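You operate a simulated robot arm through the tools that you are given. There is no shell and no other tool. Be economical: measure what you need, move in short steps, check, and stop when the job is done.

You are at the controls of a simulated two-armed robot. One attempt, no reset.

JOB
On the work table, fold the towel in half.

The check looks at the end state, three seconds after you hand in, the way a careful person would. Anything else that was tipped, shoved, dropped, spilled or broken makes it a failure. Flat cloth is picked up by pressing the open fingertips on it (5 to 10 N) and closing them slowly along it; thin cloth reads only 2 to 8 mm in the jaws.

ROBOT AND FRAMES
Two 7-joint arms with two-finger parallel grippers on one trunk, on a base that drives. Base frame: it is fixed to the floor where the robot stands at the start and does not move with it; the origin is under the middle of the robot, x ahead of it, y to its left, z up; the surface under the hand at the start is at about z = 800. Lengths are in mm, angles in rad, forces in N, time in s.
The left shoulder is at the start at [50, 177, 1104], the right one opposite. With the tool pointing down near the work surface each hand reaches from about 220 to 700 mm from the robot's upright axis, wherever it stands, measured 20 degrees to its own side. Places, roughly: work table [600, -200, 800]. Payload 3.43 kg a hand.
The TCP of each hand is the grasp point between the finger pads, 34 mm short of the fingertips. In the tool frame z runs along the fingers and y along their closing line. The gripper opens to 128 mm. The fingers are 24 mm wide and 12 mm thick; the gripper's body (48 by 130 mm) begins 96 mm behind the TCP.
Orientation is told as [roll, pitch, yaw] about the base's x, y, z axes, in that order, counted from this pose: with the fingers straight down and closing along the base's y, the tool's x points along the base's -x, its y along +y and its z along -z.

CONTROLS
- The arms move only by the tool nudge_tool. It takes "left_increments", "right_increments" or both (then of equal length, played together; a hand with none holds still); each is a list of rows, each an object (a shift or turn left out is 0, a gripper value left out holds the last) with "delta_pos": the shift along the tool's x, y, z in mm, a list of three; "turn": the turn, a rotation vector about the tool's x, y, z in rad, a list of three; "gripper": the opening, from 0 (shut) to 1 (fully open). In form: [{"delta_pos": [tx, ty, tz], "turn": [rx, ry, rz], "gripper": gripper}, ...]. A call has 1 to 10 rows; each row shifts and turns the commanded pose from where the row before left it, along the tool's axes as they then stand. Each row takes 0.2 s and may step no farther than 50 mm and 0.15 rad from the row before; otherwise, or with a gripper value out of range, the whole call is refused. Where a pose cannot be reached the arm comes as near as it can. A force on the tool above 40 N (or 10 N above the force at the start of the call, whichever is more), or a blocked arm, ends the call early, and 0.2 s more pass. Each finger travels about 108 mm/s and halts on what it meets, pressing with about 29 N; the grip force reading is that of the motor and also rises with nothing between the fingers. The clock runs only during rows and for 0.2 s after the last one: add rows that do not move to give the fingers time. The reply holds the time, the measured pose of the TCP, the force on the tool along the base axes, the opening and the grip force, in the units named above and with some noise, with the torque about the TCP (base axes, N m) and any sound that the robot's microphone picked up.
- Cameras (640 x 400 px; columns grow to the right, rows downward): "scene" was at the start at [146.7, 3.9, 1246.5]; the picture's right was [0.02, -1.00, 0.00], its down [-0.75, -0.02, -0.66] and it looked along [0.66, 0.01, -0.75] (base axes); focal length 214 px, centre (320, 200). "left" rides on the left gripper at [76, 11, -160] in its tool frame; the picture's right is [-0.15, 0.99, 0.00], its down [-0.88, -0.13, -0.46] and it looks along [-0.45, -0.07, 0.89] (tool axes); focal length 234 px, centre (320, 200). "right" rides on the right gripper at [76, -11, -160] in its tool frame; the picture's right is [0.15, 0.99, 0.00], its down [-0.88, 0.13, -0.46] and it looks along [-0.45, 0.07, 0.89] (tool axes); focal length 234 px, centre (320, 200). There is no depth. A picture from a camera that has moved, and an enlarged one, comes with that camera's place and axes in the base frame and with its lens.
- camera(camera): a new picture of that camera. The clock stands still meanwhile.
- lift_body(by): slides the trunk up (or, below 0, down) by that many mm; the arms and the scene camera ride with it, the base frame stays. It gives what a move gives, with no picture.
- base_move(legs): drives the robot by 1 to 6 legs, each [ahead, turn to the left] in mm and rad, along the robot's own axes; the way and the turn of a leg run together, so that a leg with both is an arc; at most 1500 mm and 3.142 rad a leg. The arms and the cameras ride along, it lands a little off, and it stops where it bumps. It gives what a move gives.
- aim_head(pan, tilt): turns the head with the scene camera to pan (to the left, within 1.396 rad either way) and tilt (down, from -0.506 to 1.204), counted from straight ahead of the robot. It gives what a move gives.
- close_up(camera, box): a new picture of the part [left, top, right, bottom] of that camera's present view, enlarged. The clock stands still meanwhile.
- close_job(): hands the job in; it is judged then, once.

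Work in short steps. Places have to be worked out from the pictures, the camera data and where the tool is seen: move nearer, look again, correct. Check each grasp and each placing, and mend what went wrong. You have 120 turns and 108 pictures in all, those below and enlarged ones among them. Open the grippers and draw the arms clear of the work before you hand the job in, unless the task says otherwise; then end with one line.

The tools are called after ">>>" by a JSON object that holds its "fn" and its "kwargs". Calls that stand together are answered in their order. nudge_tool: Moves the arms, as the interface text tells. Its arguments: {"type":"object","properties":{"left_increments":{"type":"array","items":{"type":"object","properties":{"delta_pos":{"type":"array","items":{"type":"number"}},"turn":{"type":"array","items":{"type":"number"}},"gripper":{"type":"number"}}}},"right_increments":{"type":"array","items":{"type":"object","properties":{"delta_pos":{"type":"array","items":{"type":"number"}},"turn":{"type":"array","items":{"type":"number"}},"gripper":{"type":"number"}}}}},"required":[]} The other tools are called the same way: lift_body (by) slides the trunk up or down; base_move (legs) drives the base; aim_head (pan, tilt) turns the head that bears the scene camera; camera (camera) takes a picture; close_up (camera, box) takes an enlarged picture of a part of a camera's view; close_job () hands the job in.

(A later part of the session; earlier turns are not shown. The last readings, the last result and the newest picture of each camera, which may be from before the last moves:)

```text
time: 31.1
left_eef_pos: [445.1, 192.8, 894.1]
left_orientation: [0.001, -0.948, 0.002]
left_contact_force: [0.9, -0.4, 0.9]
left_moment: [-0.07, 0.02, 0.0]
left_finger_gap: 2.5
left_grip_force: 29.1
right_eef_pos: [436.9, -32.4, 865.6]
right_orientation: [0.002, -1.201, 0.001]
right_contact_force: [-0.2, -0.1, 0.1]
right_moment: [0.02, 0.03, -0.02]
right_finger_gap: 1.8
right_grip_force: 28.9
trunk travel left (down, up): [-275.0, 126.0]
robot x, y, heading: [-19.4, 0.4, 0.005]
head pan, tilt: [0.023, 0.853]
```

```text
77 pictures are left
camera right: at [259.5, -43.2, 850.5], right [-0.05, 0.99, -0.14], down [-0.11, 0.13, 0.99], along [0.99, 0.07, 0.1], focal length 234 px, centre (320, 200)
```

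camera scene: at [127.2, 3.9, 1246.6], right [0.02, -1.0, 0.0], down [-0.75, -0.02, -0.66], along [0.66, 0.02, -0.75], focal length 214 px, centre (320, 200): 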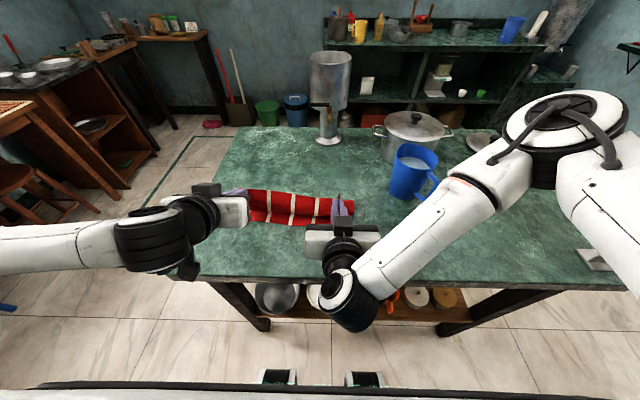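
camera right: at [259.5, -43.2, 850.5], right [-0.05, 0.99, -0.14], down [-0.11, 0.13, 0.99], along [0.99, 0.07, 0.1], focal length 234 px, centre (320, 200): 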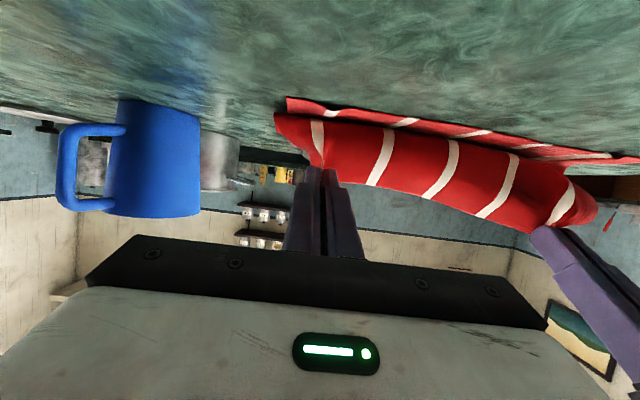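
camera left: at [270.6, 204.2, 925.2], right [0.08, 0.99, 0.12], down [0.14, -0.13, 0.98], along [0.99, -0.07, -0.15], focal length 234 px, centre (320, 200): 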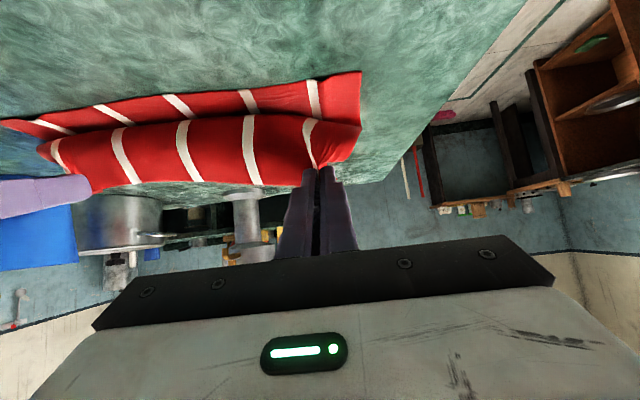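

The fold shape is good. I bring the left to the same 1.2 rad tilt while lowering it level with the right, and move both about 16 mm nearer.

>>> {"fn": "nudge_tool", "kwargs": {"left_increments": [{"delta_pos": [17.1, 0, -0.5], "turn": [0, -0.125, 0]}, {"delta_pos": [16.9, 0, -2.0], "turn": [0, -0.125, 0]}, {}], "right_increments": [{"delta_pos": [2.9, 0, -7.5]}, {"delta_pos": [2.9, 0, -7.5]}, {}]}}

>>> {"fn": "camera", "kwargs": {"camera": "scene"}}

```text
time: 31.9
left_eef_pos: [445.5, 193.7, 893.4]
left_orientation: [0.0, -0.949, 0.002]
left_contact_force: [-0.2, 0.4, 0.3]
left_moment: [-0.01, 0.01, 0.02]
left_finger_gap: 2.3
left_grip_force: 29.1
left hand out of reach, approached as far as the arm can: row 1, 2
right_eef_pos: [420.2, -33.1, 865.3]
right_orientation: [0.0, -1.199, 0.0]
right_contact_force: [-0.7, 0.1, 0.4]
right_moment: [0.01, 0.03, -0.01]
right_finger_gap: 2.0
right_grip_force: 28.9
trunk travel left (down, up): [-275.0, 126.0]
robot x, y, heading: [-18.4, 1.4, 0.001]
head pan, tilt: [0.023, 0.853]
```

```text
76 pictures are left
camera scene: at [127.8, 3.9, 1246.5], right [0.02, -1.0, 0.0], down [-0.75, -0.02, -0.66], along [0.66, 0.02, -0.75], focal length 214 px, centre (320, 200)
```

scene: 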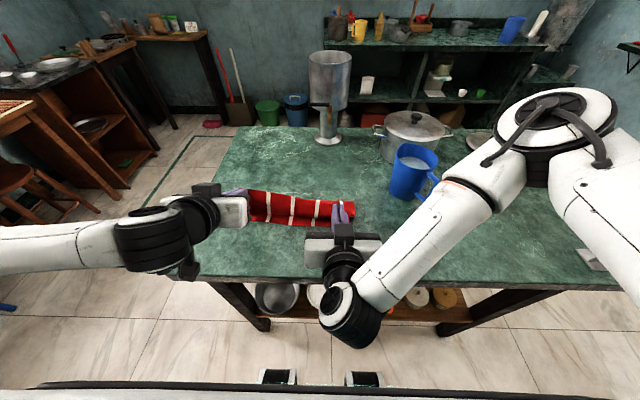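

The left can't tilt further in its present elbow posture. I try moving it without tilt: 20 mm nearer and 22 mm down.

>>> {"fn": "nudge_tool", "kwargs": {"left_increments": [{"delta_pos": [15, 0, -2]}, {"delta_pos": [15, 0, -2]}, {}]}}

```text
time: 32.7
left_eef_pos: [425.7, 194.6, 871.4]
left_orientation: [-0.002, -0.948, 0.004]
left_contact_force: [0.0, 0.0, 0.2]
left_moment: [-0.04, 0.03, -0.02]
left_finger_gap: 2.7
left_grip_force: 28.7
right_eef_pos: [418.2, -32.6, 864.4]
right_orientation: [-0.001, -1.198, 0.002]
right_contact_force: [0.7, -0.2, 0.1]
right_moment: [0.0, 0.03, 0.01]
right_finger_gap: 2.0
right_grip_force: 28.8
trunk travel left (down, up): [-275.0, 126.0]
robot x, y, heading: [-20.8, 1.2, -0.003]
head pan, tilt: [0.023, 0.853]
```

That worked: both tips are at about x 451, z 852. I lower both to z ≈ 818 and slightly nearer, toward x 440 and 434.

>>> {"fn": "nudge_tool", "kwargs": {"left_increments": [{"delta_pos": [11.7, 0, 3.1]}, {"delta_pos": [11.7, 0, 3.1]}, {"delta_pos": [11.7, 0, 3.1]}, {}], "right_increments": [{"delta_pos": [12.5, 0, -0.9]}, {"delta_pos": [12.5, 0, -0.9]}, {"delta_pos": [12.5, 0, -0.9]}, {}]}}

>>> {"fn": "camera", "kwargs": {"camera": "scene"}}

>>> {"fn": "camera", "kwargs": {"camera": "left"}}

>>> {"fn": "camera", "kwargs": {"camera": "right"}}

```text
time: 33.7
left_eef_pos: [420.0, 184.1, 859.0]
left_orientation: [0.004, -0.946, 0.003]
left_contact_force: [-0.5, 0.6, 0.7]
left_moment: [-0.03, -0.01, 0.01]
left_finger_gap: 2.5
left_grip_force: 29.3
left hand out of reach, approached as far as the arm can: row 1, 2, 3
right_eef_pos: [403.9, -30.4, 830.3]
right_orientation: [0.001, -1.199, 0.0]
right_contact_force: [0.2, 0.9, 0.1]
right_moment: [0.0, -0.01, -0.01]
right_finger_gap: 2.1
right_grip_force: 28.6
trunk travel left (down, up): [-275.0, 126.0]
robot x, y, heading: [-17.5, -2.8, -0.0]
head pan, tilt: [0.023, 0.853]
```

```text
75 pictures are left
camera scene: at [127.8, 4.0, 1246.5], right [0.02, -1.0, 0.0], down [-0.75, -0.02, -0.66], along [0.66, 0.02, -0.75], focal length 214 px, centre (320, 200)
```

scene: 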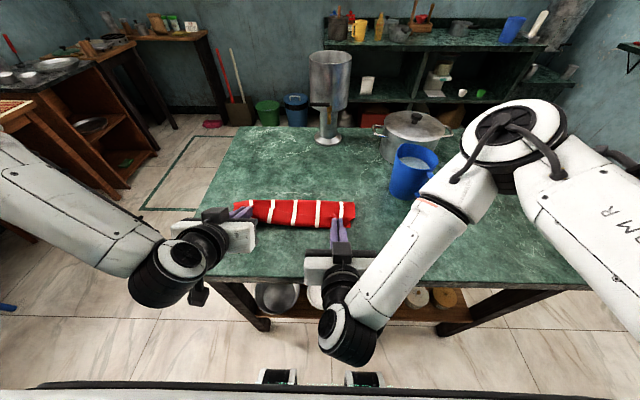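

```text
74 pictures are left
camera left: at [245.2, 193.8, 890.5], right [0.08, 0.99, 0.12], down [0.15, -0.13, 0.98], along [0.99, -0.06, -0.15], focal length 234 px, centre (320, 200)
```

left: 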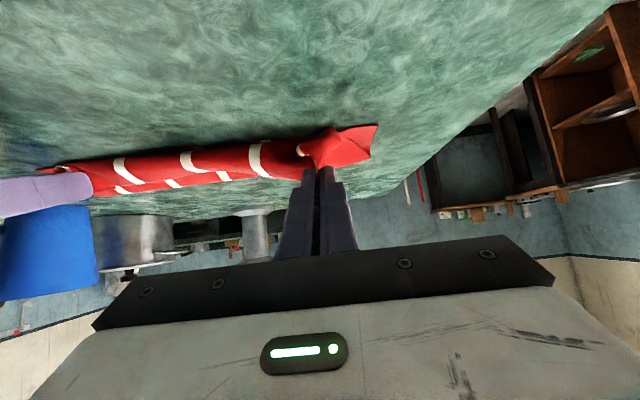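

```text
73 pictures are left
camera right: at [226.8, -42.5, 816.6], right [-0.05, 0.99, -0.14], down [-0.11, 0.13, 0.99], along [0.99, 0.07, 0.1], focal length 234 px, centre (320, 200)
```

right: 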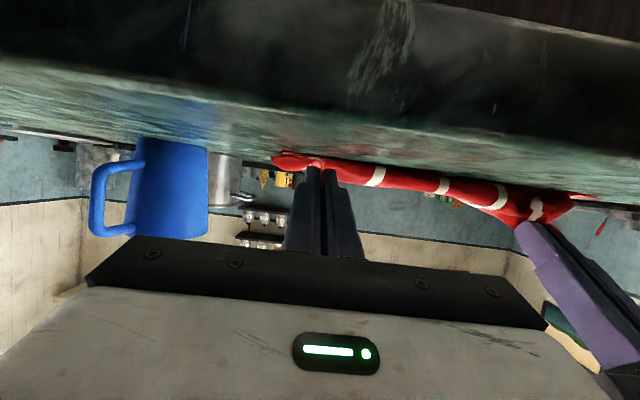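

The left arm's elbow has swung over and the hand drifted 9 mm inward; its tip is at (448, z 839). I ask it again for the remaining drop and restore y.

>>> {"fn": "nudge_tool", "kwargs": {"left_increments": [{"delta_pos": [7.5, 3, 1.6]}, {"delta_pos": [7.5, 3, 1.6]}, {"delta_pos": [7.5, 3, 1.6]}, {}]}}

>>> {"fn": "camera", "kwargs": {"camera": "scene"}}

```text
time: 34.7
left_eef_pos: [413.2, 174.8, 850.1]
left_orientation: [0.004, -0.945, 0.003]
left_contact_force: [0.7, -0.4, 0.4]
left_moment: [-0.04, 0.0, 0.0]
left_finger_gap: 2.4
left_grip_force: 28.9
left hand out of reach, approached as far as the arm can: row 1, 2, 3
right_eef_pos: [403.3, -31.5, 830.6]
right_orientation: [0.001, -1.198, 0.001]
right_contact_force: [1.4, -0.6, -0.1]
right_moment: [-0.01, 0.01, 0.0]
right_finger_gap: 1.9
right_grip_force: 28.9
trunk travel left (down, up): [-275.0, 126.0]
robot x, y, heading: [-17.3, -2.1, 0.001]
head pan, tilt: [0.023, 0.853]
```

```text
72 pictures are left
camera scene: at [127.8, 3.9, 1246.5], right [0.02, -1.0, 0.0], down [-0.75, -0.02, -0.66], along [0.66, 0.02, -0.75], focal length 214 px, centre (320, 200)
```

scene: 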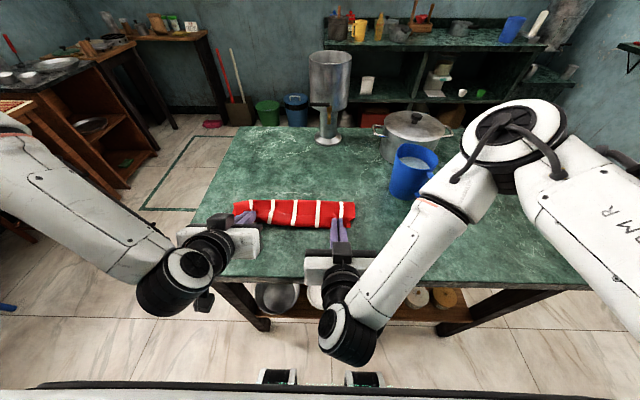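

The left arm is at a limit and slides inward. I ease its tilt by 0.145 rad and ask for y +18 and a slight drop.

>>> {"fn": "nudge_tool", "kwargs": {"left_increments": [{"delta_pos": [0, 9, 3.9], "turn": [0, 0.145, 0]}, {"delta_pos": [5.7, 9, 2.8]}, {}]}}

>>> {"fn": "camera", "kwargs": {"camera": "scene"}}

```text
time: 35.5
left_eef_pos: [413.2, 193.6, 841.4]
left_orientation: [0.001, -0.804, 0.002]
left_contact_force: [0.7, 0.1, 0.4]
left_moment: [-0.03, -0.01, 0.03]
left_finger_gap: 2.5
left_grip_force: 28.9
right_eef_pos: [403.5, -30.9, 830.5]
right_orientation: [0.0, -1.199, 0.0]
right_contact_force: [-0.6, 0.4, 0.0]
right_moment: [-0.02, -0.04, -0.01]
right_finger_gap: 1.7
right_grip_force: 29.0
trunk travel left (down, up): [-275.0, 126.0]
robot x, y, heading: [-19.1, -2.2, -0.003]
head pan, tilt: [0.023, 0.853]
```

```text
71 pictures are left
camera scene: at [127.8, 3.9, 1246.5], right [0.02, -1.0, 0.0], down [-0.75, -0.02, -0.66], along [0.66, 0.02, -0.75], focal length 214 px, centre (320, 200)
```

scene: 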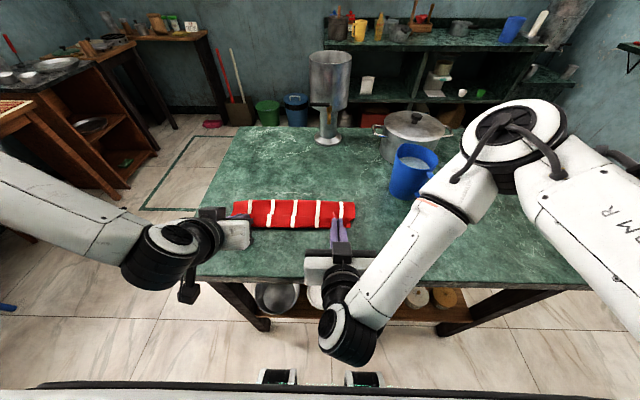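

Both tips are level now at about x 436, z 818. I spread the hands to the original spacing, lower another 8 mm, and look closely.

>>> {"fn": "nudge_tool", "kwargs": {"left_increments": [{"delta_pos": [2.9, 3, 2.8]}, {"delta_pos": [2.9, 3, 2.8]}, {}], "right_increments": [{"delta_pos": [3.7, -2, 1.5]}, {"delta_pos": [3.8, -2, 1.4]}, {}]}}

>>> {"fn": "close_up", "kwargs": {"camera": "scene", "box": [200, 160, 400, 285]}}

>>> {"fn": "close_up", "kwargs": {"camera": "left", "box": [0, 50, 420, 270]}}

```text
time: 36.3
left_eef_pos: [414.3, 199.1, 837.9]
left_orientation: [-0.003, -0.806, 0.002]
left_contact_force: [-0.1, -5.2, -0.2]
left_moment: [-0.12, -0.01, -0.09]
left_finger_gap: 2.3
left_grip_force: 28.7
right_eef_pos: [404.8, -33.8, 825.9]
right_orientation: [0.009, -1.208, -0.007]
right_contact_force: [3.1, 5.6, 18.8]
right_moment: [0.12, -0.59, 0.18]
right_finger_gap: 2.0
right_grip_force: 28.7
trunk travel left (down, up): [-275.0, 126.0]
robot x, y, heading: [-19.8, -1.9, -0.003]
head pan, tilt: [0.023, 0.853]
```

```text
3.20 times, centred on (300, 222) of scene
camera zoom: at [126.6, 4.3, 1246.9], right [0.02, -1.0, 0.0], down [-0.75, -0.02, -0.66], along [0.66, 0.02, -0.75], focal length 686 px, centre (384, 128)
```

zoom: 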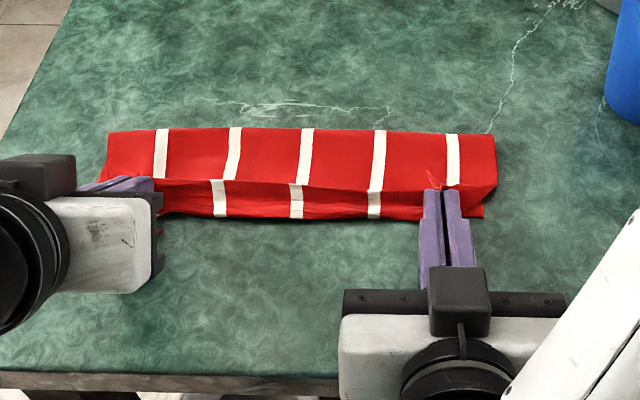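

```text
1.52 times, centred on (210, 160) of left
camera zoom: at [245.9, 210.9, 893.0], right [0.1, 0.99, 0.1], down [0.28, -0.13, 0.95], along [0.95, -0.07, -0.29], focal length 357 px, centre (488, 261)
```

zoom: 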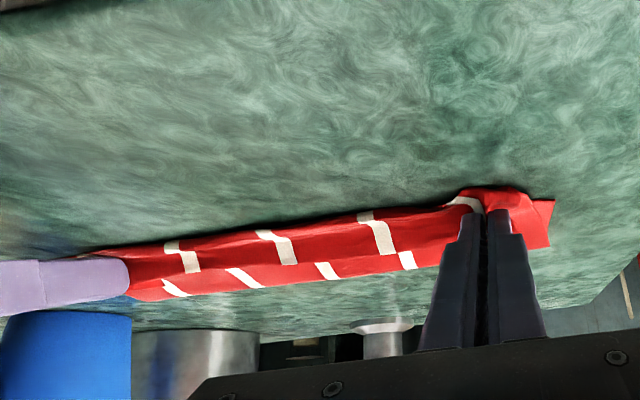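

The right finger touches the table at 19 N, so I raise it 2.5 mm. Then I open both slowly to release and look.

>>> {"fn": "nudge_tool", "kwargs": {"left_increments": [{}, {"gripper": 0.03}, {"gripper": 0.06}, {"gripper": 0.1}, {"gripper": 0.15}, {"gripper": 0.2}, {}, {}], "right_increments": [{"delta_pos": [-2.5, 0, -1]}, {"gripper": 0.03}, {"gripper": 0.06}, {"gripper": 0.1}, {"gripper": 0.15}, {"gripper": 0.2}, {}, {}]}}

>>> {"fn": "close_up", "kwargs": {"camera": "scene", "box": [200, 160, 400, 285]}}

>>> {"fn": "close_up", "kwargs": {"camera": "left", "box": [0, 50, 420, 270]}}

```text
time: 38.1
left_eef_pos: [414.7, 200.9, 835.9]
left_orientation: [0.001, -0.806, 0.001]
left_contact_force: [0.1, 0.0, 0.3]
left_moment: [-0.02, 0.01, 0.02]
left_finger_gap: 25.7
left_grip_force: 0.0
right_eef_pos: [403.4, -37.7, 826.3]
right_orientation: [0.001, -1.2, 0.001]
right_contact_force: [0.2, 0.0, 6.1]
right_moment: [0.01, -0.17, 0.02]
right_finger_gap: 23.0
right_grip_force: 0.1
trunk travel left (down, up): [-275.0, 126.0]
robot x, y, heading: [-17.4, 2.1, 0.003]
head pan, tilt: [0.023, 0.853]
```

```text
3.20 times, centred on (300, 222) of scene
camera zoom: at [127.4, 4.0, 1246.5], right [0.02, -1.0, 0.0], down [-0.75, -0.02, -0.66], along [0.66, 0.02, -0.75], focal length 686 px, centre (384, 128)
```

zoom: 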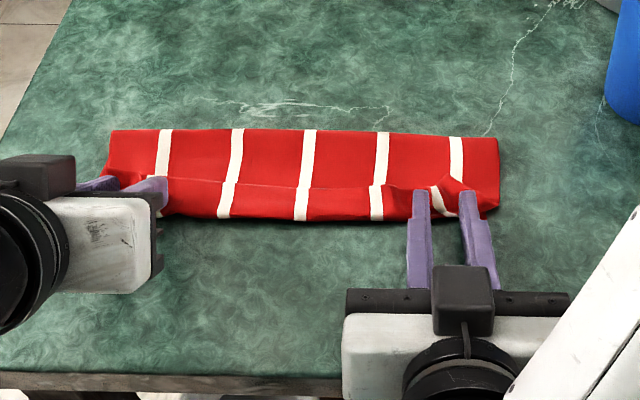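

```text
1.52 times, centred on (210, 160) of left
camera zoom: at [246.3, 210.9, 892.4], right [0.1, 0.99, 0.11], down [0.28, -0.13, 0.95], along [0.95, -0.07, -0.29], focal length 357 px, centre (488, 261)
```

zoom: 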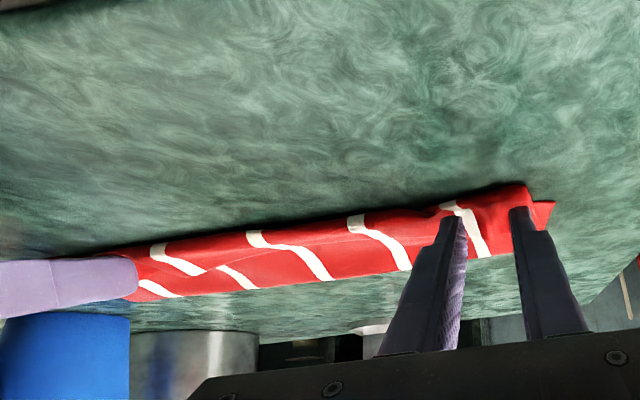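

Released. I withdraw both hands backward along the fingers, raising the right slightly first, then look at the result.

>>> {"fn": "nudge_tool", "kwargs": {"left_increments": [{"delta_pos": [0, 0, -15]}, {"delta_pos": [0, 0, -25]}, {"delta_pos": [-30, 0, -25]}, {"delta_pos": [-40, 0, 0]}, {"delta_pos": [-40, 0, 0]}, {}], "right_increments": [{"delta_pos": [-3, 0, -15]}, {"delta_pos": [0, 0, -25]}, {"delta_pos": [-30, 0, -25]}, {"delta_pos": [-40, 0, 0]}, {"delta_pos": [-40, 0, 0]}, {}]}}

>>> {"fn": "camera", "kwargs": {"camera": "scene"}}

>>> {"fn": "close_up", "kwargs": {"camera": "scene", "box": [200, 160, 400, 285]}}

```text
time: 39.5
left_eef_pos: [472.4, 193.1, 951.4]
left_orientation: [0.0, -0.804, 0.003]
left_contact_force: [0.2, 0.6, 0.2]
left_moment: [0.02, 0.0, 0.02]
left_finger_gap: 25.7
left_grip_force: 0.1
left hand out of reach, approached as far as the arm can: row 2, 3
right_eef_pos: [388.5, -38.3, 955.9]
right_orientation: [-0.002, -1.199, 0.003]
right_contact_force: [-0.4, 0.3, -0.9]
right_moment: [-0.01, 0.02, 0.01]
right_finger_gap: 25.5
right_grip_force: 0.0
trunk travel left (down, up): [-275.0, 126.0]
robot x, y, heading: [-18.6, -0.5, 0.006]
head pan, tilt: [0.023, 0.853]
```

```text
66 pictures are left
camera scene: at [127.8, 4.0, 1246.4], right [0.02, -1.0, 0.0], down [-0.75, -0.02, -0.66], along [0.66, 0.02, -0.75], focal length 214 px, centre (320, 200)
```

scene: 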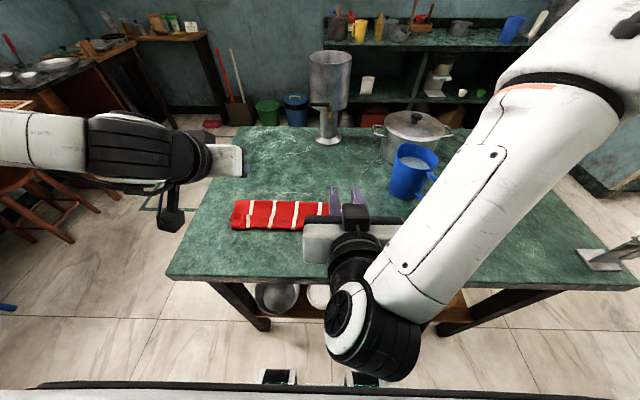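

```text
3.20 times, centred on (300, 222) of scene
camera zoom: at [127.8, 4.0, 1246.4], right [0.02, -1.0, 0.0], down [-0.75, -0.02, -0.66], along [0.66, 0.02, -0.75], focal length 686 px, centre (384, 128)
```

zoom: 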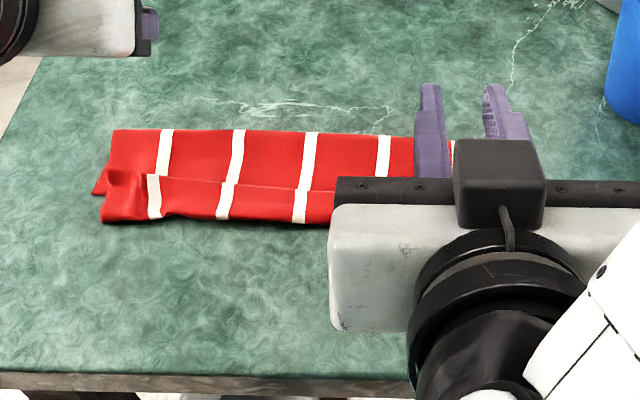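

The fold mostly landed, with a crease near the front, but the right arm blocks the view. I turn both hands back to pointing down for a clear look.

>>> {"fn": "nudge_tool", "kwargs": {"left_increments": [{"turn": [0, 0.15, 0]}, {"turn": [0, 0.15, 0]}, {"turn": [0, 0.15, 0]}, {"turn": [0, 0.15, 0]}, {"turn": [0, 0.15, 0]}, {"turn": [0, 0.054, 0]}, {}, {}, {}], "right_increments": [{"turn": [0, 0.15, 0]}, {"turn": [0, 0.15, 0]}, {"turn": [0, 0.15, 0]}, {"turn": [0, 0.15, 0]}, {"turn": [0, 0.15, 0]}, {"turn": [0, 0.15, 0]}, {"turn": [0, 0.15, 0]}, {"turn": [0, 0.15, 0]}, {}]}}

>>> {"fn": "camera", "kwargs": {"camera": "scene"}}

>>> {"fn": "camera", "kwargs": {"camera": "right"}}

>>> {"fn": "camera", "kwargs": {"camera": "left"}}

```text
time: 41.5
left_eef_pos: [472.9, 192.5, 949.7]
left_orientation: [0.0, 0.0, 0.001]
left_contact_force: [0.0, -0.2, -0.1]
left_moment: [-0.03, 0.01, 0.04]
left_finger_gap: 25.7
left_grip_force: 0.1
right_eef_pos: [383.7, -37.1, 956.0]
right_orientation: [-0.001, 0.001, 0.002]
right_contact_force: [-0.5, 0.2, 0.2]
right_moment: [0.0, -0.03, 0.01]
right_finger_gap: 25.7
right_grip_force: 0.0
trunk travel left (down, up): [-275.0, 126.0]
robot x, y, heading: [-19.0, -3.0, 0.002]
head pan, tilt: [0.023, 0.853]
```

```text
64 pictures are left
camera scene: at [127.7, 3.9, 1246.5], right [0.02, -1.0, 0.0], down [-0.75, -0.02, -0.66], along [0.66, 0.02, -0.75], focal length 214 px, centre (320, 200)
```

scene: 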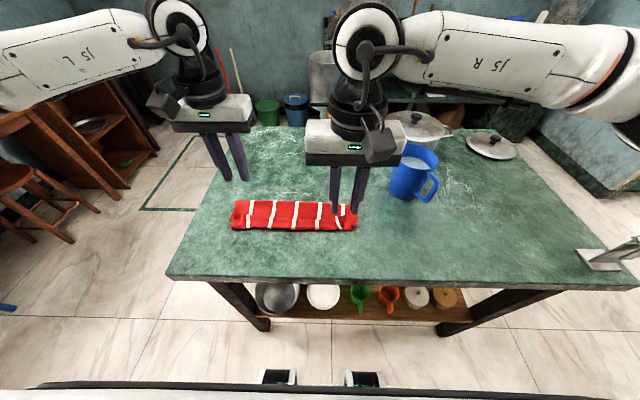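

```text
63 pictures are left
camera right: at [308.7, -48.3, 1113.0], right [-0.15, 0.99, 0.0], down [0.88, 0.13, 0.45], along [0.45, 0.07, -0.89], focal length 234 px, centre (320, 200)
```

right: 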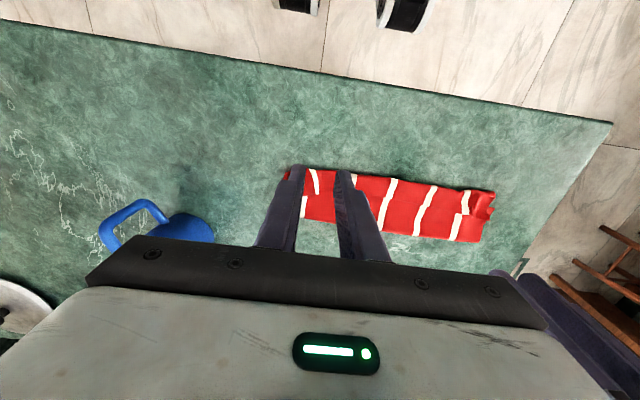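

```text
62 pictures are left
camera left: at [397.1, 202.9, 1109.2], right [0.14, 0.99, 0.0], down [0.88, -0.13, 0.46], along [0.45, -0.07, -0.89], focal length 234 px, centre (320, 200)
```

left: 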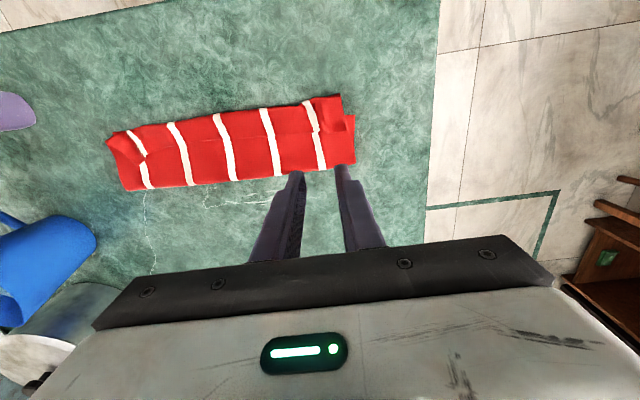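

The overall half fold is made. I zoom in on the front edge and corners from the left and scene cameras.

>>> {"fn": "close_up", "kwargs": {"camera": "left", "box": [220, 70, 380, 190]}}

>>> {"fn": "close_up", "kwargs": {"camera": "left", "box": [90, 90, 250, 210]}}

>>> {"fn": "close_up", "kwargs": {"camera": "scene", "box": [210, 180, 370, 250]}}

```text
3.33 times, centred on (300, 130) of left
camera zoom: at [397.1, 202.9, 1109.2], right [0.14, 0.99, 0.0], down [0.88, -0.13, 0.46], along [0.45, -0.07, -0.89], focal length 781 px, centre (387, 433)
```

zoom: 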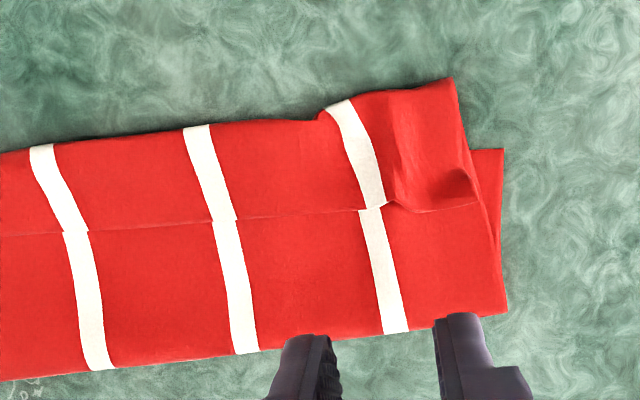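

```text
3.33 times, centred on (170, 150) of left
camera zoom: at [397.1, 202.9, 1109.2], right [0.14, 0.99, 0.0], down [0.88, -0.13, 0.46], along [0.45, -0.07, -0.89], focal length 781 px, centre (820, 367)
```

zoom: 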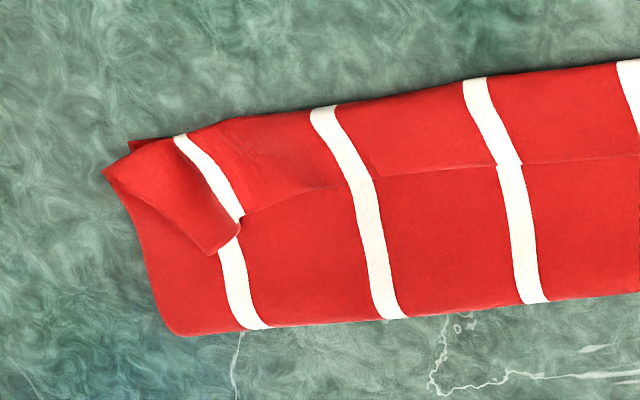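

```text
4.00 times, centred on (290, 215) of scene
camera zoom: at [127.7, 3.9, 1246.5], right [0.02, -1.0, 0.0], down [-0.75, -0.02, -0.66], along [0.66, 0.02, -0.75], focal length 858 px, centre (440, 140)
```

zoom: 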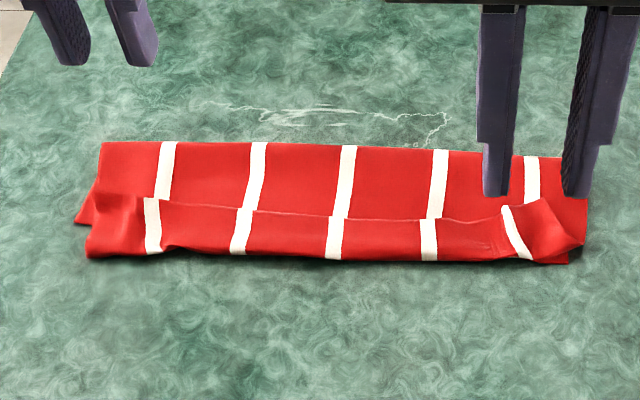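

The free edge of the top layer has flipped back: a hem of about 40 mm lies at x 415–457. The fold line also sits at x ≈ 505 instead of 540, because the cloth was slack when I lowered it. I'll regrip the hem corners and refold with the sheet taut, after a close look at the right corner.

>>> {"fn": "nudge_tool", "kwargs": {"right_increments": [{"delta_pos": [20, -20, 0]}, {}]}}

>>> {"fn": "close_up", "kwargs": {"camera": "right", "box": [280, 140, 440, 260]}}

>>> {"fn": "close_up", "kwargs": {"camera": "scene", "box": [290, 180, 390, 245]}}

```text
time: 42.1
left_eef_pos: [473.5, 193.2, 949.5]
left_orientation: [0.002, -0.003, 0.001]
left_contact_force: [-0.9, 0.0, 0.3]
left_moment: [0.02, 0.0, -0.02]
left_finger_gap: 25.6
left_grip_force: 0.0
right_eef_pos: [366.3, -56.2, 954.4]
right_orientation: [0.0, 0.0, -0.001]
right_contact_force: [-0.6, -0.9, 0.5]
right_moment: [-0.03, -0.01, 0.02]
right_finger_gap: 25.8
right_grip_force: 0.1
trunk travel left (down, up): [-275.0, 126.0]
robot x, y, heading: [-19.9, 4.3, 0.001]
head pan, tilt: [0.023, 0.853]
```

```text
3.33 times, centred on (360, 200) of right
camera zoom: at [289.4, -67.2, 1111.8], right [-0.15, 0.99, 0.0], down [0.88, 0.13, 0.46], along [0.45, 0.07, -0.89], focal length 781 px, centre (187, 200)
```

zoom: 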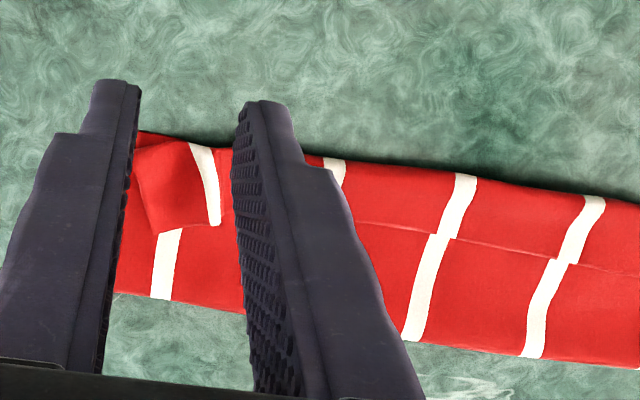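

```text
6.15 times, centred on (340, 212) of scene
camera zoom: at [127.8, 4.0, 1246.4], right [0.02, -1.0, 0.0], down [-0.75, -0.02, -0.66], along [0.66, 0.02, -0.75], focal length 1320 px, centre (197, 123)
```

zoom: 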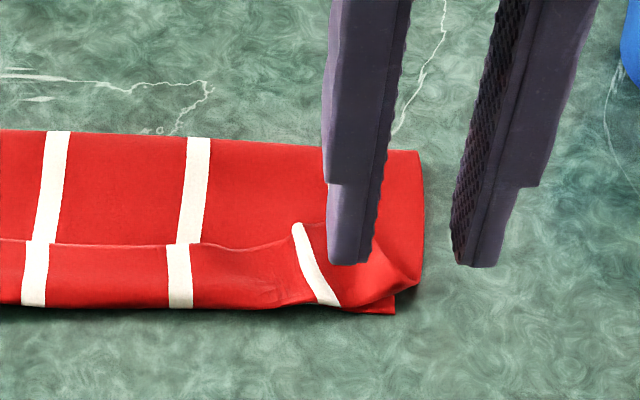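

The right hem corner is at about (461, −57) with its edge near x 452; the left bump is near (450, 214). I position above both with small gaps, at z ~855.

>>> {"fn": "nudge_tool", "kwargs": {"left_increments": [{"delta_pos": [13, 9, 10]}, {"delta_pos": [14, 8, 20], "gripper": 0.2}, {"delta_pos": [0, 0, 33]}, {"delta_pos": [0, 0, 31]}, {}], "right_increments": [{"delta_pos": [-40, 10, 10], "gripper": 0.16}, {"delta_pos": [-41, 10, 20]}, {"delta_pos": [0, 0, 35]}, {"delta_pos": [0, 0, 34]}, {}]}}

>>> {"fn": "close_up", "kwargs": {"camera": "left", "box": [220, 110, 420, 260]}}

>>> {"fn": "close_up", "kwargs": {"camera": "right", "box": [220, 110, 420, 260]}}

```text
time: 43.3
left_eef_pos: [446.8, 210.9, 856.0]
left_orientation: [0.002, -0.001, 0.001]
left_contact_force: [0.2, 0.4, 0.6]
left_moment: [0.02, 0.01, -0.03]
left_finger_gap: 25.6
left_grip_force: 0.1
right_eef_pos: [445.0, -34.5, 857.2]
right_orientation: [-0.002, 0.001, 0.002]
right_contact_force: [-0.8, -0.8, -1.1]
right_moment: [0.01, 0.02, 0.05]
right_finger_gap: 20.4
right_grip_force: 0.1
trunk travel left (down, up): [-275.0, 126.0]
robot x, y, heading: [-22.7, -0.1, -0.002]
head pan, tilt: [0.023, 0.853]
```

```text
2.67 times, centred on (320, 185) of left
camera zoom: at [370.3, 221.1, 1015.5], right [0.14, 0.99, 0.0], down [0.88, -0.13, 0.46], along [0.45, -0.07, -0.89], focal length 624 px, centre (320, 240)
```

zoom: 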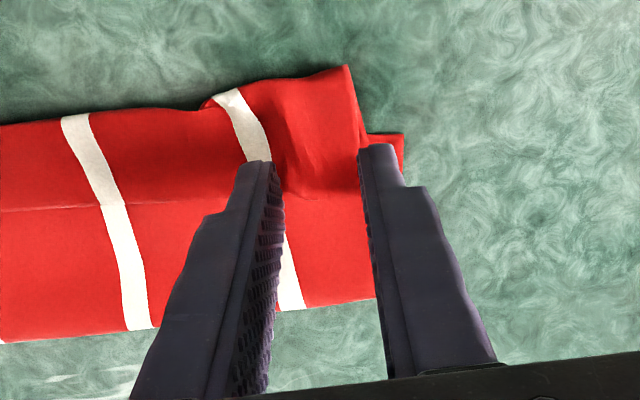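

```text
2.67 times, centred on (320, 185) of right
camera zoom: at [367.8, -45.1, 1015.1], right [-0.15, 0.99, 0.0], down [0.88, 0.13, 0.46], along [0.45, 0.07, -0.89], focal length 624 px, centre (320, 240)
```

zoom: 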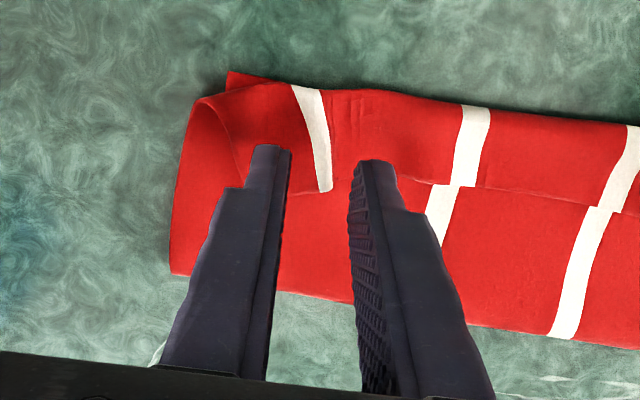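

The left outer finger would sit off the hem, so I shift the left 10 mm inward, then lower both toward contact.

>>> {"fn": "nudge_tool", "kwargs": {"left_increments": [{"delta_pos": [0, -10, 4]}, {"delta_pos": [0, 0, 7]}, {"delta_pos": [0, 0, 3]}, {"delta_pos": [0, 0, 2]}, {}], "right_increments": [{"delta_pos": [0, -1, 5]}, {"delta_pos": [0, 0, 7]}, {"delta_pos": [0, 0, 4]}, {"delta_pos": [0, 0, 2]}, {}]}}

```text
time: 44.5
left_eef_pos: [446.9, 201.5, 841.7]
left_orientation: [0.0, -0.002, 0.003]
left_contact_force: [0.0, -1.0, -0.2]
left_moment: [0.01, 0.02, 0.01]
left_finger_gap: 25.7
left_grip_force: 0.1
right_eef_pos: [446.1, -36.6, 837.8]
right_orientation: [0.0, 0.0, 0.0]
right_contact_force: [-0.2, -0.3, 1.4]
right_moment: [-0.01, 0.0, 0.02]
right_finger_gap: 20.7
right_grip_force: 0.0
trunk travel left (down, up): [-275.0, 126.0]
robot x, y, heading: [-19.7, -0.5, 0.002]
head pan, tilt: [0.023, 0.853]
```

Contact is starting on the right; I go 1 mm more there and 4 mm on the left.

>>> {"fn": "nudge_tool", "kwargs": {"left_increments": [{"delta_pos": [0, 0, 2]}, {"delta_pos": [0, 0, 1]}, {"delta_pos": [0, 0, 1]}, {}], "right_increments": [{"delta_pos": [0, 0, 0.5]}, {"delta_pos": [0, 0, 0.5]}, {}, {}]}}

```text
time: 45.5
left_eef_pos: [446.8, 199.1, 837.2]
left_orientation: [0.001, -0.003, 0.002]
left_contact_force: [-0.5, -0.2, 4.8]
left_moment: [0.07, 0.01, -0.05]
left_finger_gap: 25.7
left_grip_force: 0.1
right_eef_pos: [444.7, -38.0, 837.5]
right_orientation: [0.0, -0.002, -0.001]
right_contact_force: [-0.5, 1.6, 4.3]
right_moment: [-0.01, -0.02, -0.01]
right_finger_gap: 20.3
right_grip_force: 0.1
trunk travel left (down, up): [-275.0, 126.0]
robot x, y, heading: [-15.8, 2.2, 0.0]
head pan, tilt: [0.023, 0.853]
```

Both read about 4–5 N. I add a little press (0.6 mm each) and close slowly.

>>> {"fn": "nudge_tool", "kwargs": {"left_increments": [{"delta_pos": [0, 0, 0.6]}, {"gripper": 0.17}, {"gripper": 0.14}, {"gripper": 0.11}, {"gripper": 0.08}, {"gripper": 0.05}, {"gripper": 0.02}, {"gripper": 0.0}, {}, {}], "right_increments": [{"delta_pos": [0, 0, 0.7]}, {"gripper": 0.14}, {"gripper": 0.12}, {"gripper": 0.1}, {"gripper": 0.07}, {"gripper": 0.04}, {"gripper": 0.02}, {"gripper": 0.0}, {}, {}]}}

>>> {"fn": "close_up", "kwargs": {"camera": "left", "box": [220, 110, 420, 260]}}

>>> {"fn": "close_up", "kwargs": {"camera": "right", "box": [220, 110, 420, 260]}}

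```text
time: 47.7
left_eef_pos: [446.7, 200.0, 835.6]
left_orientation: [-0.002, -0.004, 0.001]
left_contact_force: [0.4, -6.7, 16.4]
left_moment: [-0.16, -0.01, 0.05]
left_finger_gap: 2.8
left_grip_force: 29.1
right_eef_pos: [445.1, -37.0, 837.2]
right_orientation: [0.002, -0.002, 0.0]
right_contact_force: [0.8, 7.1, 5.2]
right_moment: [0.21, 0.06, -0.03]
right_finger_gap: 2.1
right_grip_force: 29.1
trunk travel left (down, up): [-275.0, 126.0]
robot x, y, heading: [-15.8, 1.1, -0.001]
head pan, tilt: [0.023, 0.853]
```

```text
2.67 times, centred on (320, 185) of left
camera zoom: at [369.2, 210.2, 996.5], right [0.15, 0.99, 0.0], down [0.88, -0.13, 0.46], along [0.45, -0.07, -0.89], focal length 624 px, centre (320, 240)
```

zoom: 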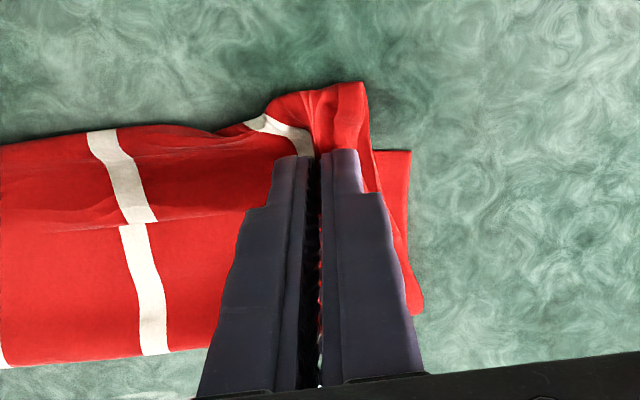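

```text
2.67 times, centred on (320, 185) of right
camera zoom: at [367.8, -48.3, 995.0], right [-0.15, 0.99, 0.0], down [0.88, 0.13, 0.46], along [0.45, 0.07, -0.89], focal length 624 px, centre (320, 240)
```

zoom: 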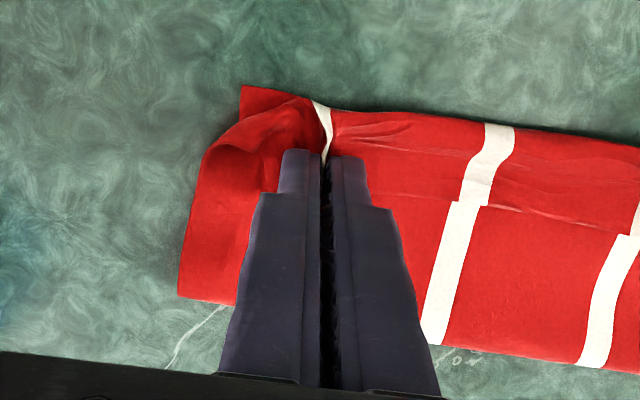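

Both hold at single-ridge thickness (2.8 and 2.1 mm). I ease 2 mm inward, lift about 55 mm drifting away from me, and check.

>>> {"fn": "nudge_tool", "kwargs": {"left_increments": [{"delta_pos": [0, -2, -15]}, {"delta_pos": [0, -1, -20]}, {"delta_pos": [-15, 0, -20]}, {}], "right_increments": [{"delta_pos": [0, 2, -15]}, {"delta_pos": [0, 1, -20]}, {"delta_pos": [-15, 0, -20]}, {}]}}

>>> {"fn": "camera", "kwargs": {"camera": "left"}}

>>> {"fn": "camera", "kwargs": {"camera": "right"}}

>>> {"fn": "camera", "kwargs": {"camera": "scene"}}

```text
time: 48.7
left_eef_pos: [463.7, 196.0, 890.4]
left_orientation: [0.001, -0.002, 0.002]
left_contact_force: [-0.2, -1.3, 0.2]
left_moment: [-0.06, -0.02, 0.06]
left_finger_gap: 2.5
left_grip_force: 29.0
right_eef_pos: [460.4, -35.2, 890.8]
right_orientation: [0.001, -0.001, 0.001]
right_contact_force: [0.0, 0.8, 0.1]
right_moment: [0.08, -0.04, -0.02]
right_finger_gap: 1.7
right_grip_force: 29.1
trunk travel left (down, up): [-275.0, 126.0]
robot x, y, heading: [-20.3, -0.5, -0.003]
head pan, tilt: [0.023, 0.853]
```

```text
52 pictures are left
camera left: at [387.5, 207.0, 1050.0], right [0.14, 0.99, 0.0], down [0.88, -0.13, 0.46], along [0.45, -0.07, -0.89], focal length 234 px, centre (320, 200)
```

left: 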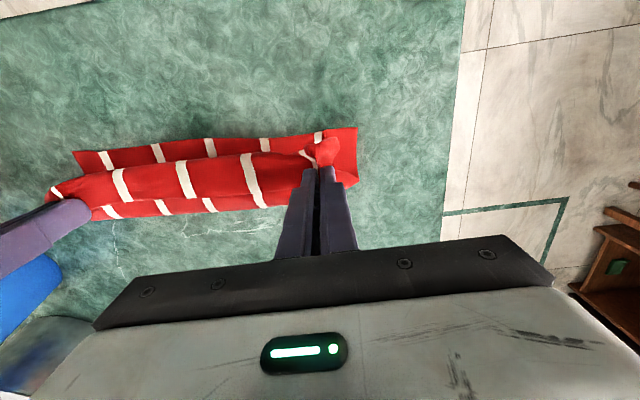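

```text
51 pictures are left
camera right: at [384.6, -44.7, 1049.3], right [-0.15, 0.99, 0.0], down [0.88, 0.13, 0.46], along [0.45, 0.07, -0.89], focal length 234 px, centre (320, 200)
```

right: 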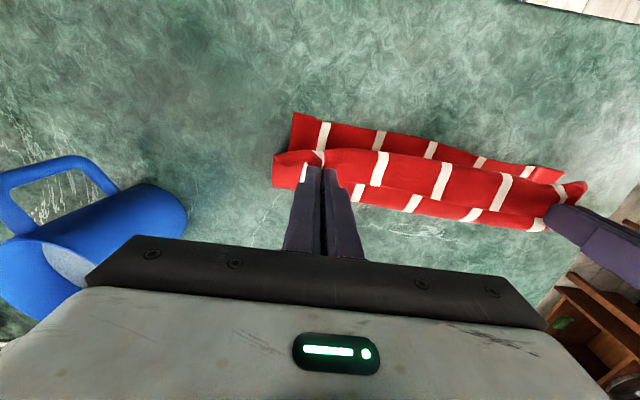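

```text
50 pictures are left
camera scene: at [127.8, 4.0, 1246.4], right [0.02, -1.0, 0.0], down [-0.75, -0.02, -0.66], along [0.66, 0.02, -0.75], focal length 214 px, centre (320, 200)
```

scene: 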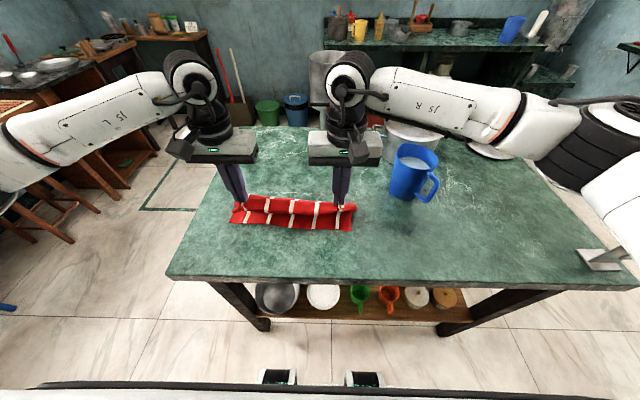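

The top layer came up alone and the bottom layer stays put. I carry the edge up and away to (543, tip z 897), so the bottom half lies flat out to x ≈ 540.

>>> {"fn": "nudge_tool", "kwargs": {"left_increments": [{"delta_pos": [-20, 0, -14]}, {"delta_pos": [-30, 0, -14]}, {"delta_pos": [-30, 0, -12]}, {}], "right_increments": [{"delta_pos": [-20, 0, -14]}, {"delta_pos": [-30, 0, -14]}, {"delta_pos": [-30, 0, -12]}, {}]}}

>>> {"fn": "camera", "kwargs": {"camera": "left"}}

>>> {"fn": "camera", "kwargs": {"camera": "scene"}}

```text
time: 49.7
left_eef_pos: [543.2, 197.4, 929.7]
left_orientation: [-0.001, 0.001, 0.003]
left_contact_force: [-0.3, -0.8, 0.1]
left_moment: [-0.06, -0.01, 0.0]
left_finger_gap: 2.5
left_grip_force: 28.9
right_eef_pos: [538.6, -34.7, 931.8]
right_orientation: [0.0, 0.0, 0.002]
right_contact_force: [0.8, 1.4, -0.1]
right_moment: [0.04, -0.06, 0.0]
right_finger_gap: 1.8
right_grip_force: 29.0
trunk travel left (down, up): [-275.0, 126.0]
robot x, y, heading: [-20.7, 0.8, 0.002]
head pan, tilt: [0.023, 0.853]
```

```text
49 pictures are left
camera left: at [466.4, 207.0, 1090.0], right [0.15, 0.99, 0.0], down [0.88, -0.13, 0.46], along [0.45, -0.07, -0.89], focal length 234 px, centre (320, 200)
```

left: 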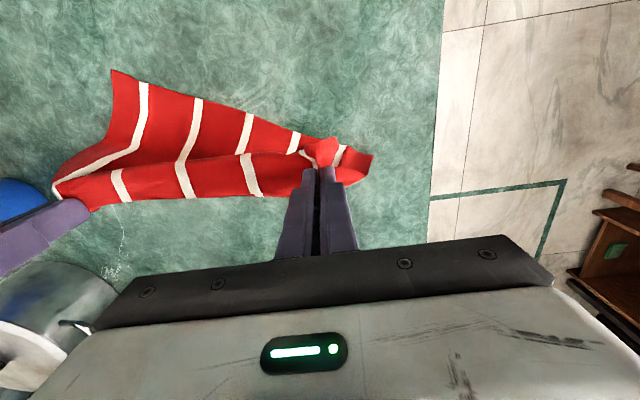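

```text
48 pictures are left
camera scene: at [127.7, 3.9, 1246.5], right [0.02, -1.0, 0.0], down [-0.75, -0.02, -0.66], along [0.66, 0.02, -0.75], focal length 214 px, centre (320, 200)
```

scene: 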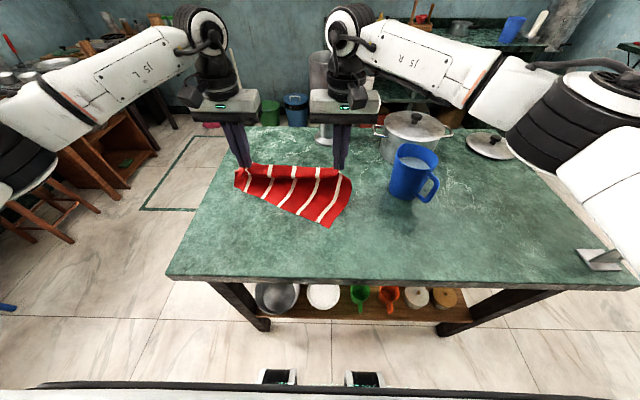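

The left hand has also caught the bottom layer's near corner: the near edge runs diagonally up to the left grip. I take a close look before deciding.

>>> {"fn": "close_up", "kwargs": {"camera": "left", "box": [260, 110, 400, 215]}}

>>> {"fn": "close_up", "kwargs": {"camera": "scene", "box": [200, 130, 380, 245]}}

```text
3.81 times, centred on (330, 162) of left
camera zoom: at [466.4, 207.0, 1090.0], right [0.15, 0.99, 0.0], down [0.88, -0.13, 0.46], along [0.45, -0.07, -0.89], focal length 892 px, centre (282, 343)
```

zoom: 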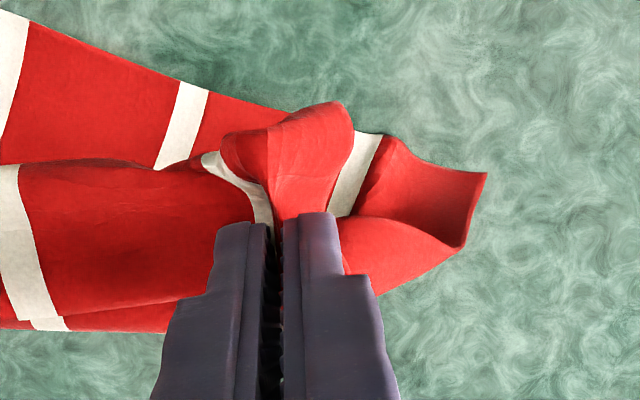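

```text
3.48 times, centred on (290, 188) of scene
camera zoom: at [127.7, 3.9, 1246.5], right [0.02, -1.0, 0.0], down [-0.75, -0.02, -0.66], along [0.66, 0.02, -0.75], focal length 746 px, centre (424, 244)
```

zoom: 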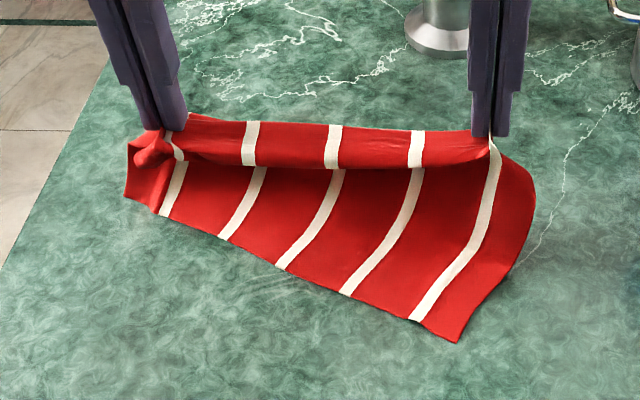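

The left grabbed the hem plus the layer beneath it. I lower the left hand to the table and release there, with the right still holding.

>>> {"fn": "nudge_tool", "kwargs": {"left_increments": [{"delta_pos": [-5, 0, 25]}, {"delta_pos": [-5, 0, 30]}, {"delta_pos": [0, 0, 25]}, {"gripper": 0.1}, {"gripper": 0.25}, {"gripper": 0.35}, {"delta_pos": [0, 0, -20]}, {"delta_pos": [0, 0, -40]}, {"delta_pos": [0, 0, -40]}, {}]}}

>>> {"fn": "camera", "kwargs": {"camera": "left"}}

>>> {"fn": "close_up", "kwargs": {"camera": "scene", "box": [200, 130, 380, 245]}}

```text
time: 51.9
left_eef_pos: [547.8, 197.4, 952.9]
left_orientation: [0.0, 0.0, 0.003]
left_contact_force: [-0.2, 0.6, 0.4]
left_moment: [-0.01, -0.01, 0.0]
left_finger_gap: 45.1
left_grip_force: 0.2
right_eef_pos: [538.0, -35.3, 931.7]
right_orientation: [0.001, 0.0, 0.0]
right_contact_force: [-0.5, 0.6, 0.0]
right_moment: [0.0, -0.02, 0.01]
right_finger_gap: 1.8
right_grip_force: 28.7
trunk travel left (down, up): [-275.0, 126.0]
robot x, y, heading: [-18.3, -1.3, 0.001]
head pan, tilt: [0.023, 0.853]
```

```text
45 pictures are left
camera left: at [471.9, 208.0, 1112.5], right [0.14, 0.99, 0.0], down [0.88, -0.13, 0.46], along [0.45, -0.07, -0.89], focal length 234 px, centre (320, 200)
```

left: 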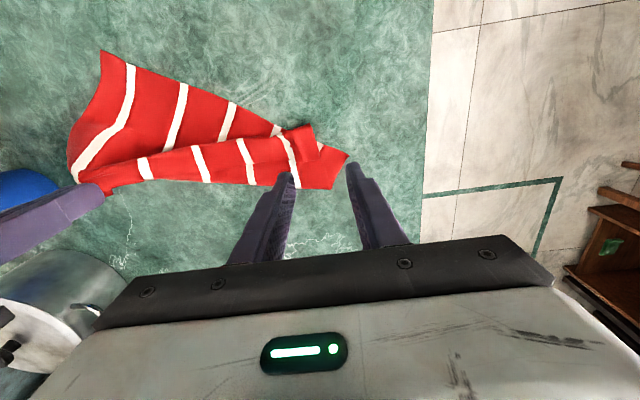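

```text
3.48 times, centred on (290, 188) of scene
camera zoom: at [127.9, 4.0, 1246.4], right [0.02, -1.0, 0.0], down [-0.75, -0.02, -0.66], along [0.66, 0.02, -0.75], focal length 746 px, centre (424, 244)
```

zoom: 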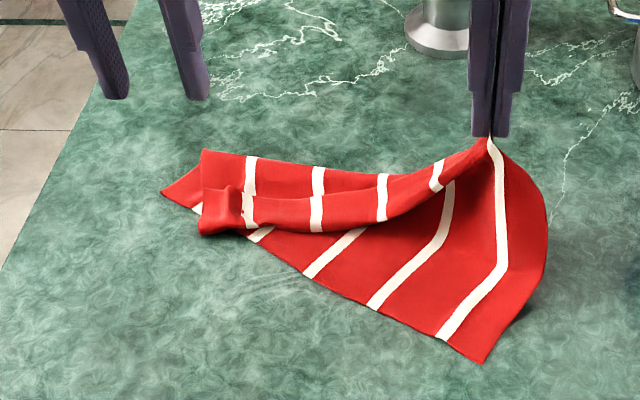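

The left side is free now. To straighten the towel I need its layout, so I zoom in on the left part.

>>> {"fn": "close_up", "kwargs": {"camera": "left", "box": [220, 90, 380, 210]}}

```text
3.33 times, centred on (300, 150) of left
camera zoom: at [471.9, 208.0, 1112.5], right [0.14, 0.99, 0.0], down [0.88, -0.13, 0.46], along [0.45, -0.07, -0.89], focal length 781 px, centre (387, 367)
```

zoom: 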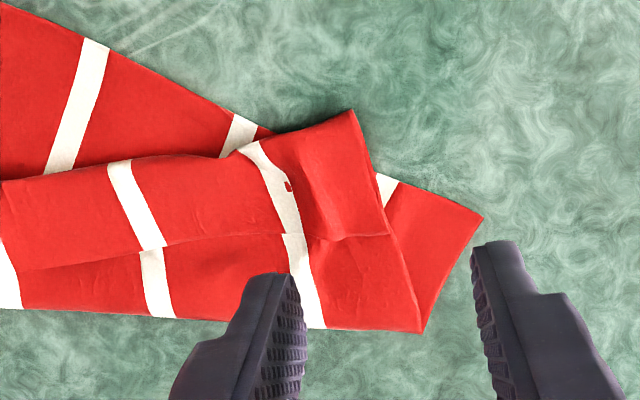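

The left still has the flipped hem over the top layer, while the right holds its far corner. I drive forward 65 mm with the right still holding, which should peel the hem and top layer open away from me.

>>> {"fn": "base_move", "kwargs": {"legs": [[65, 0]]}}

>>> {"fn": "camera", "kwargs": {"camera": "scene"}}

```text
time: 52.9
left_eef_pos: [611.3, 198.4, 953.0]
left_orientation: [0.001, 0.0, 0.002]
left_contact_force: [0.9, 0.4, 0.6]
left_moment: [0.0, 0.05, -0.03]
left_finger_gap: 44.9
left_grip_force: 0.0
right_eef_pos: [601.1, -34.8, 930.9]
right_orientation: [0.0, 0.0, 0.002]
right_contact_force: [-0.1, 0.1, 0.3]
right_moment: [0.01, 0.01, 0.02]
right_finger_gap: 1.9
right_grip_force: 28.9
trunk travel left (down, up): [-275.0, 126.0]
robot x, y, heading: [41.4, -1.2, 0.003]
head pan, tilt: [0.023, 0.853]
```

```text
42 pictures are left
camera scene: at [191.1, 4.1, 1246.3], right [0.02, -1.0, 0.0], down [-0.75, -0.02, -0.66], along [0.66, 0.02, -0.75], focal length 214 px, centre (320, 200)
```

scene: 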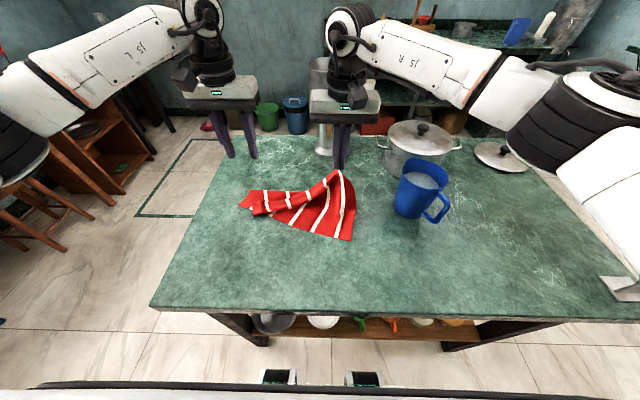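

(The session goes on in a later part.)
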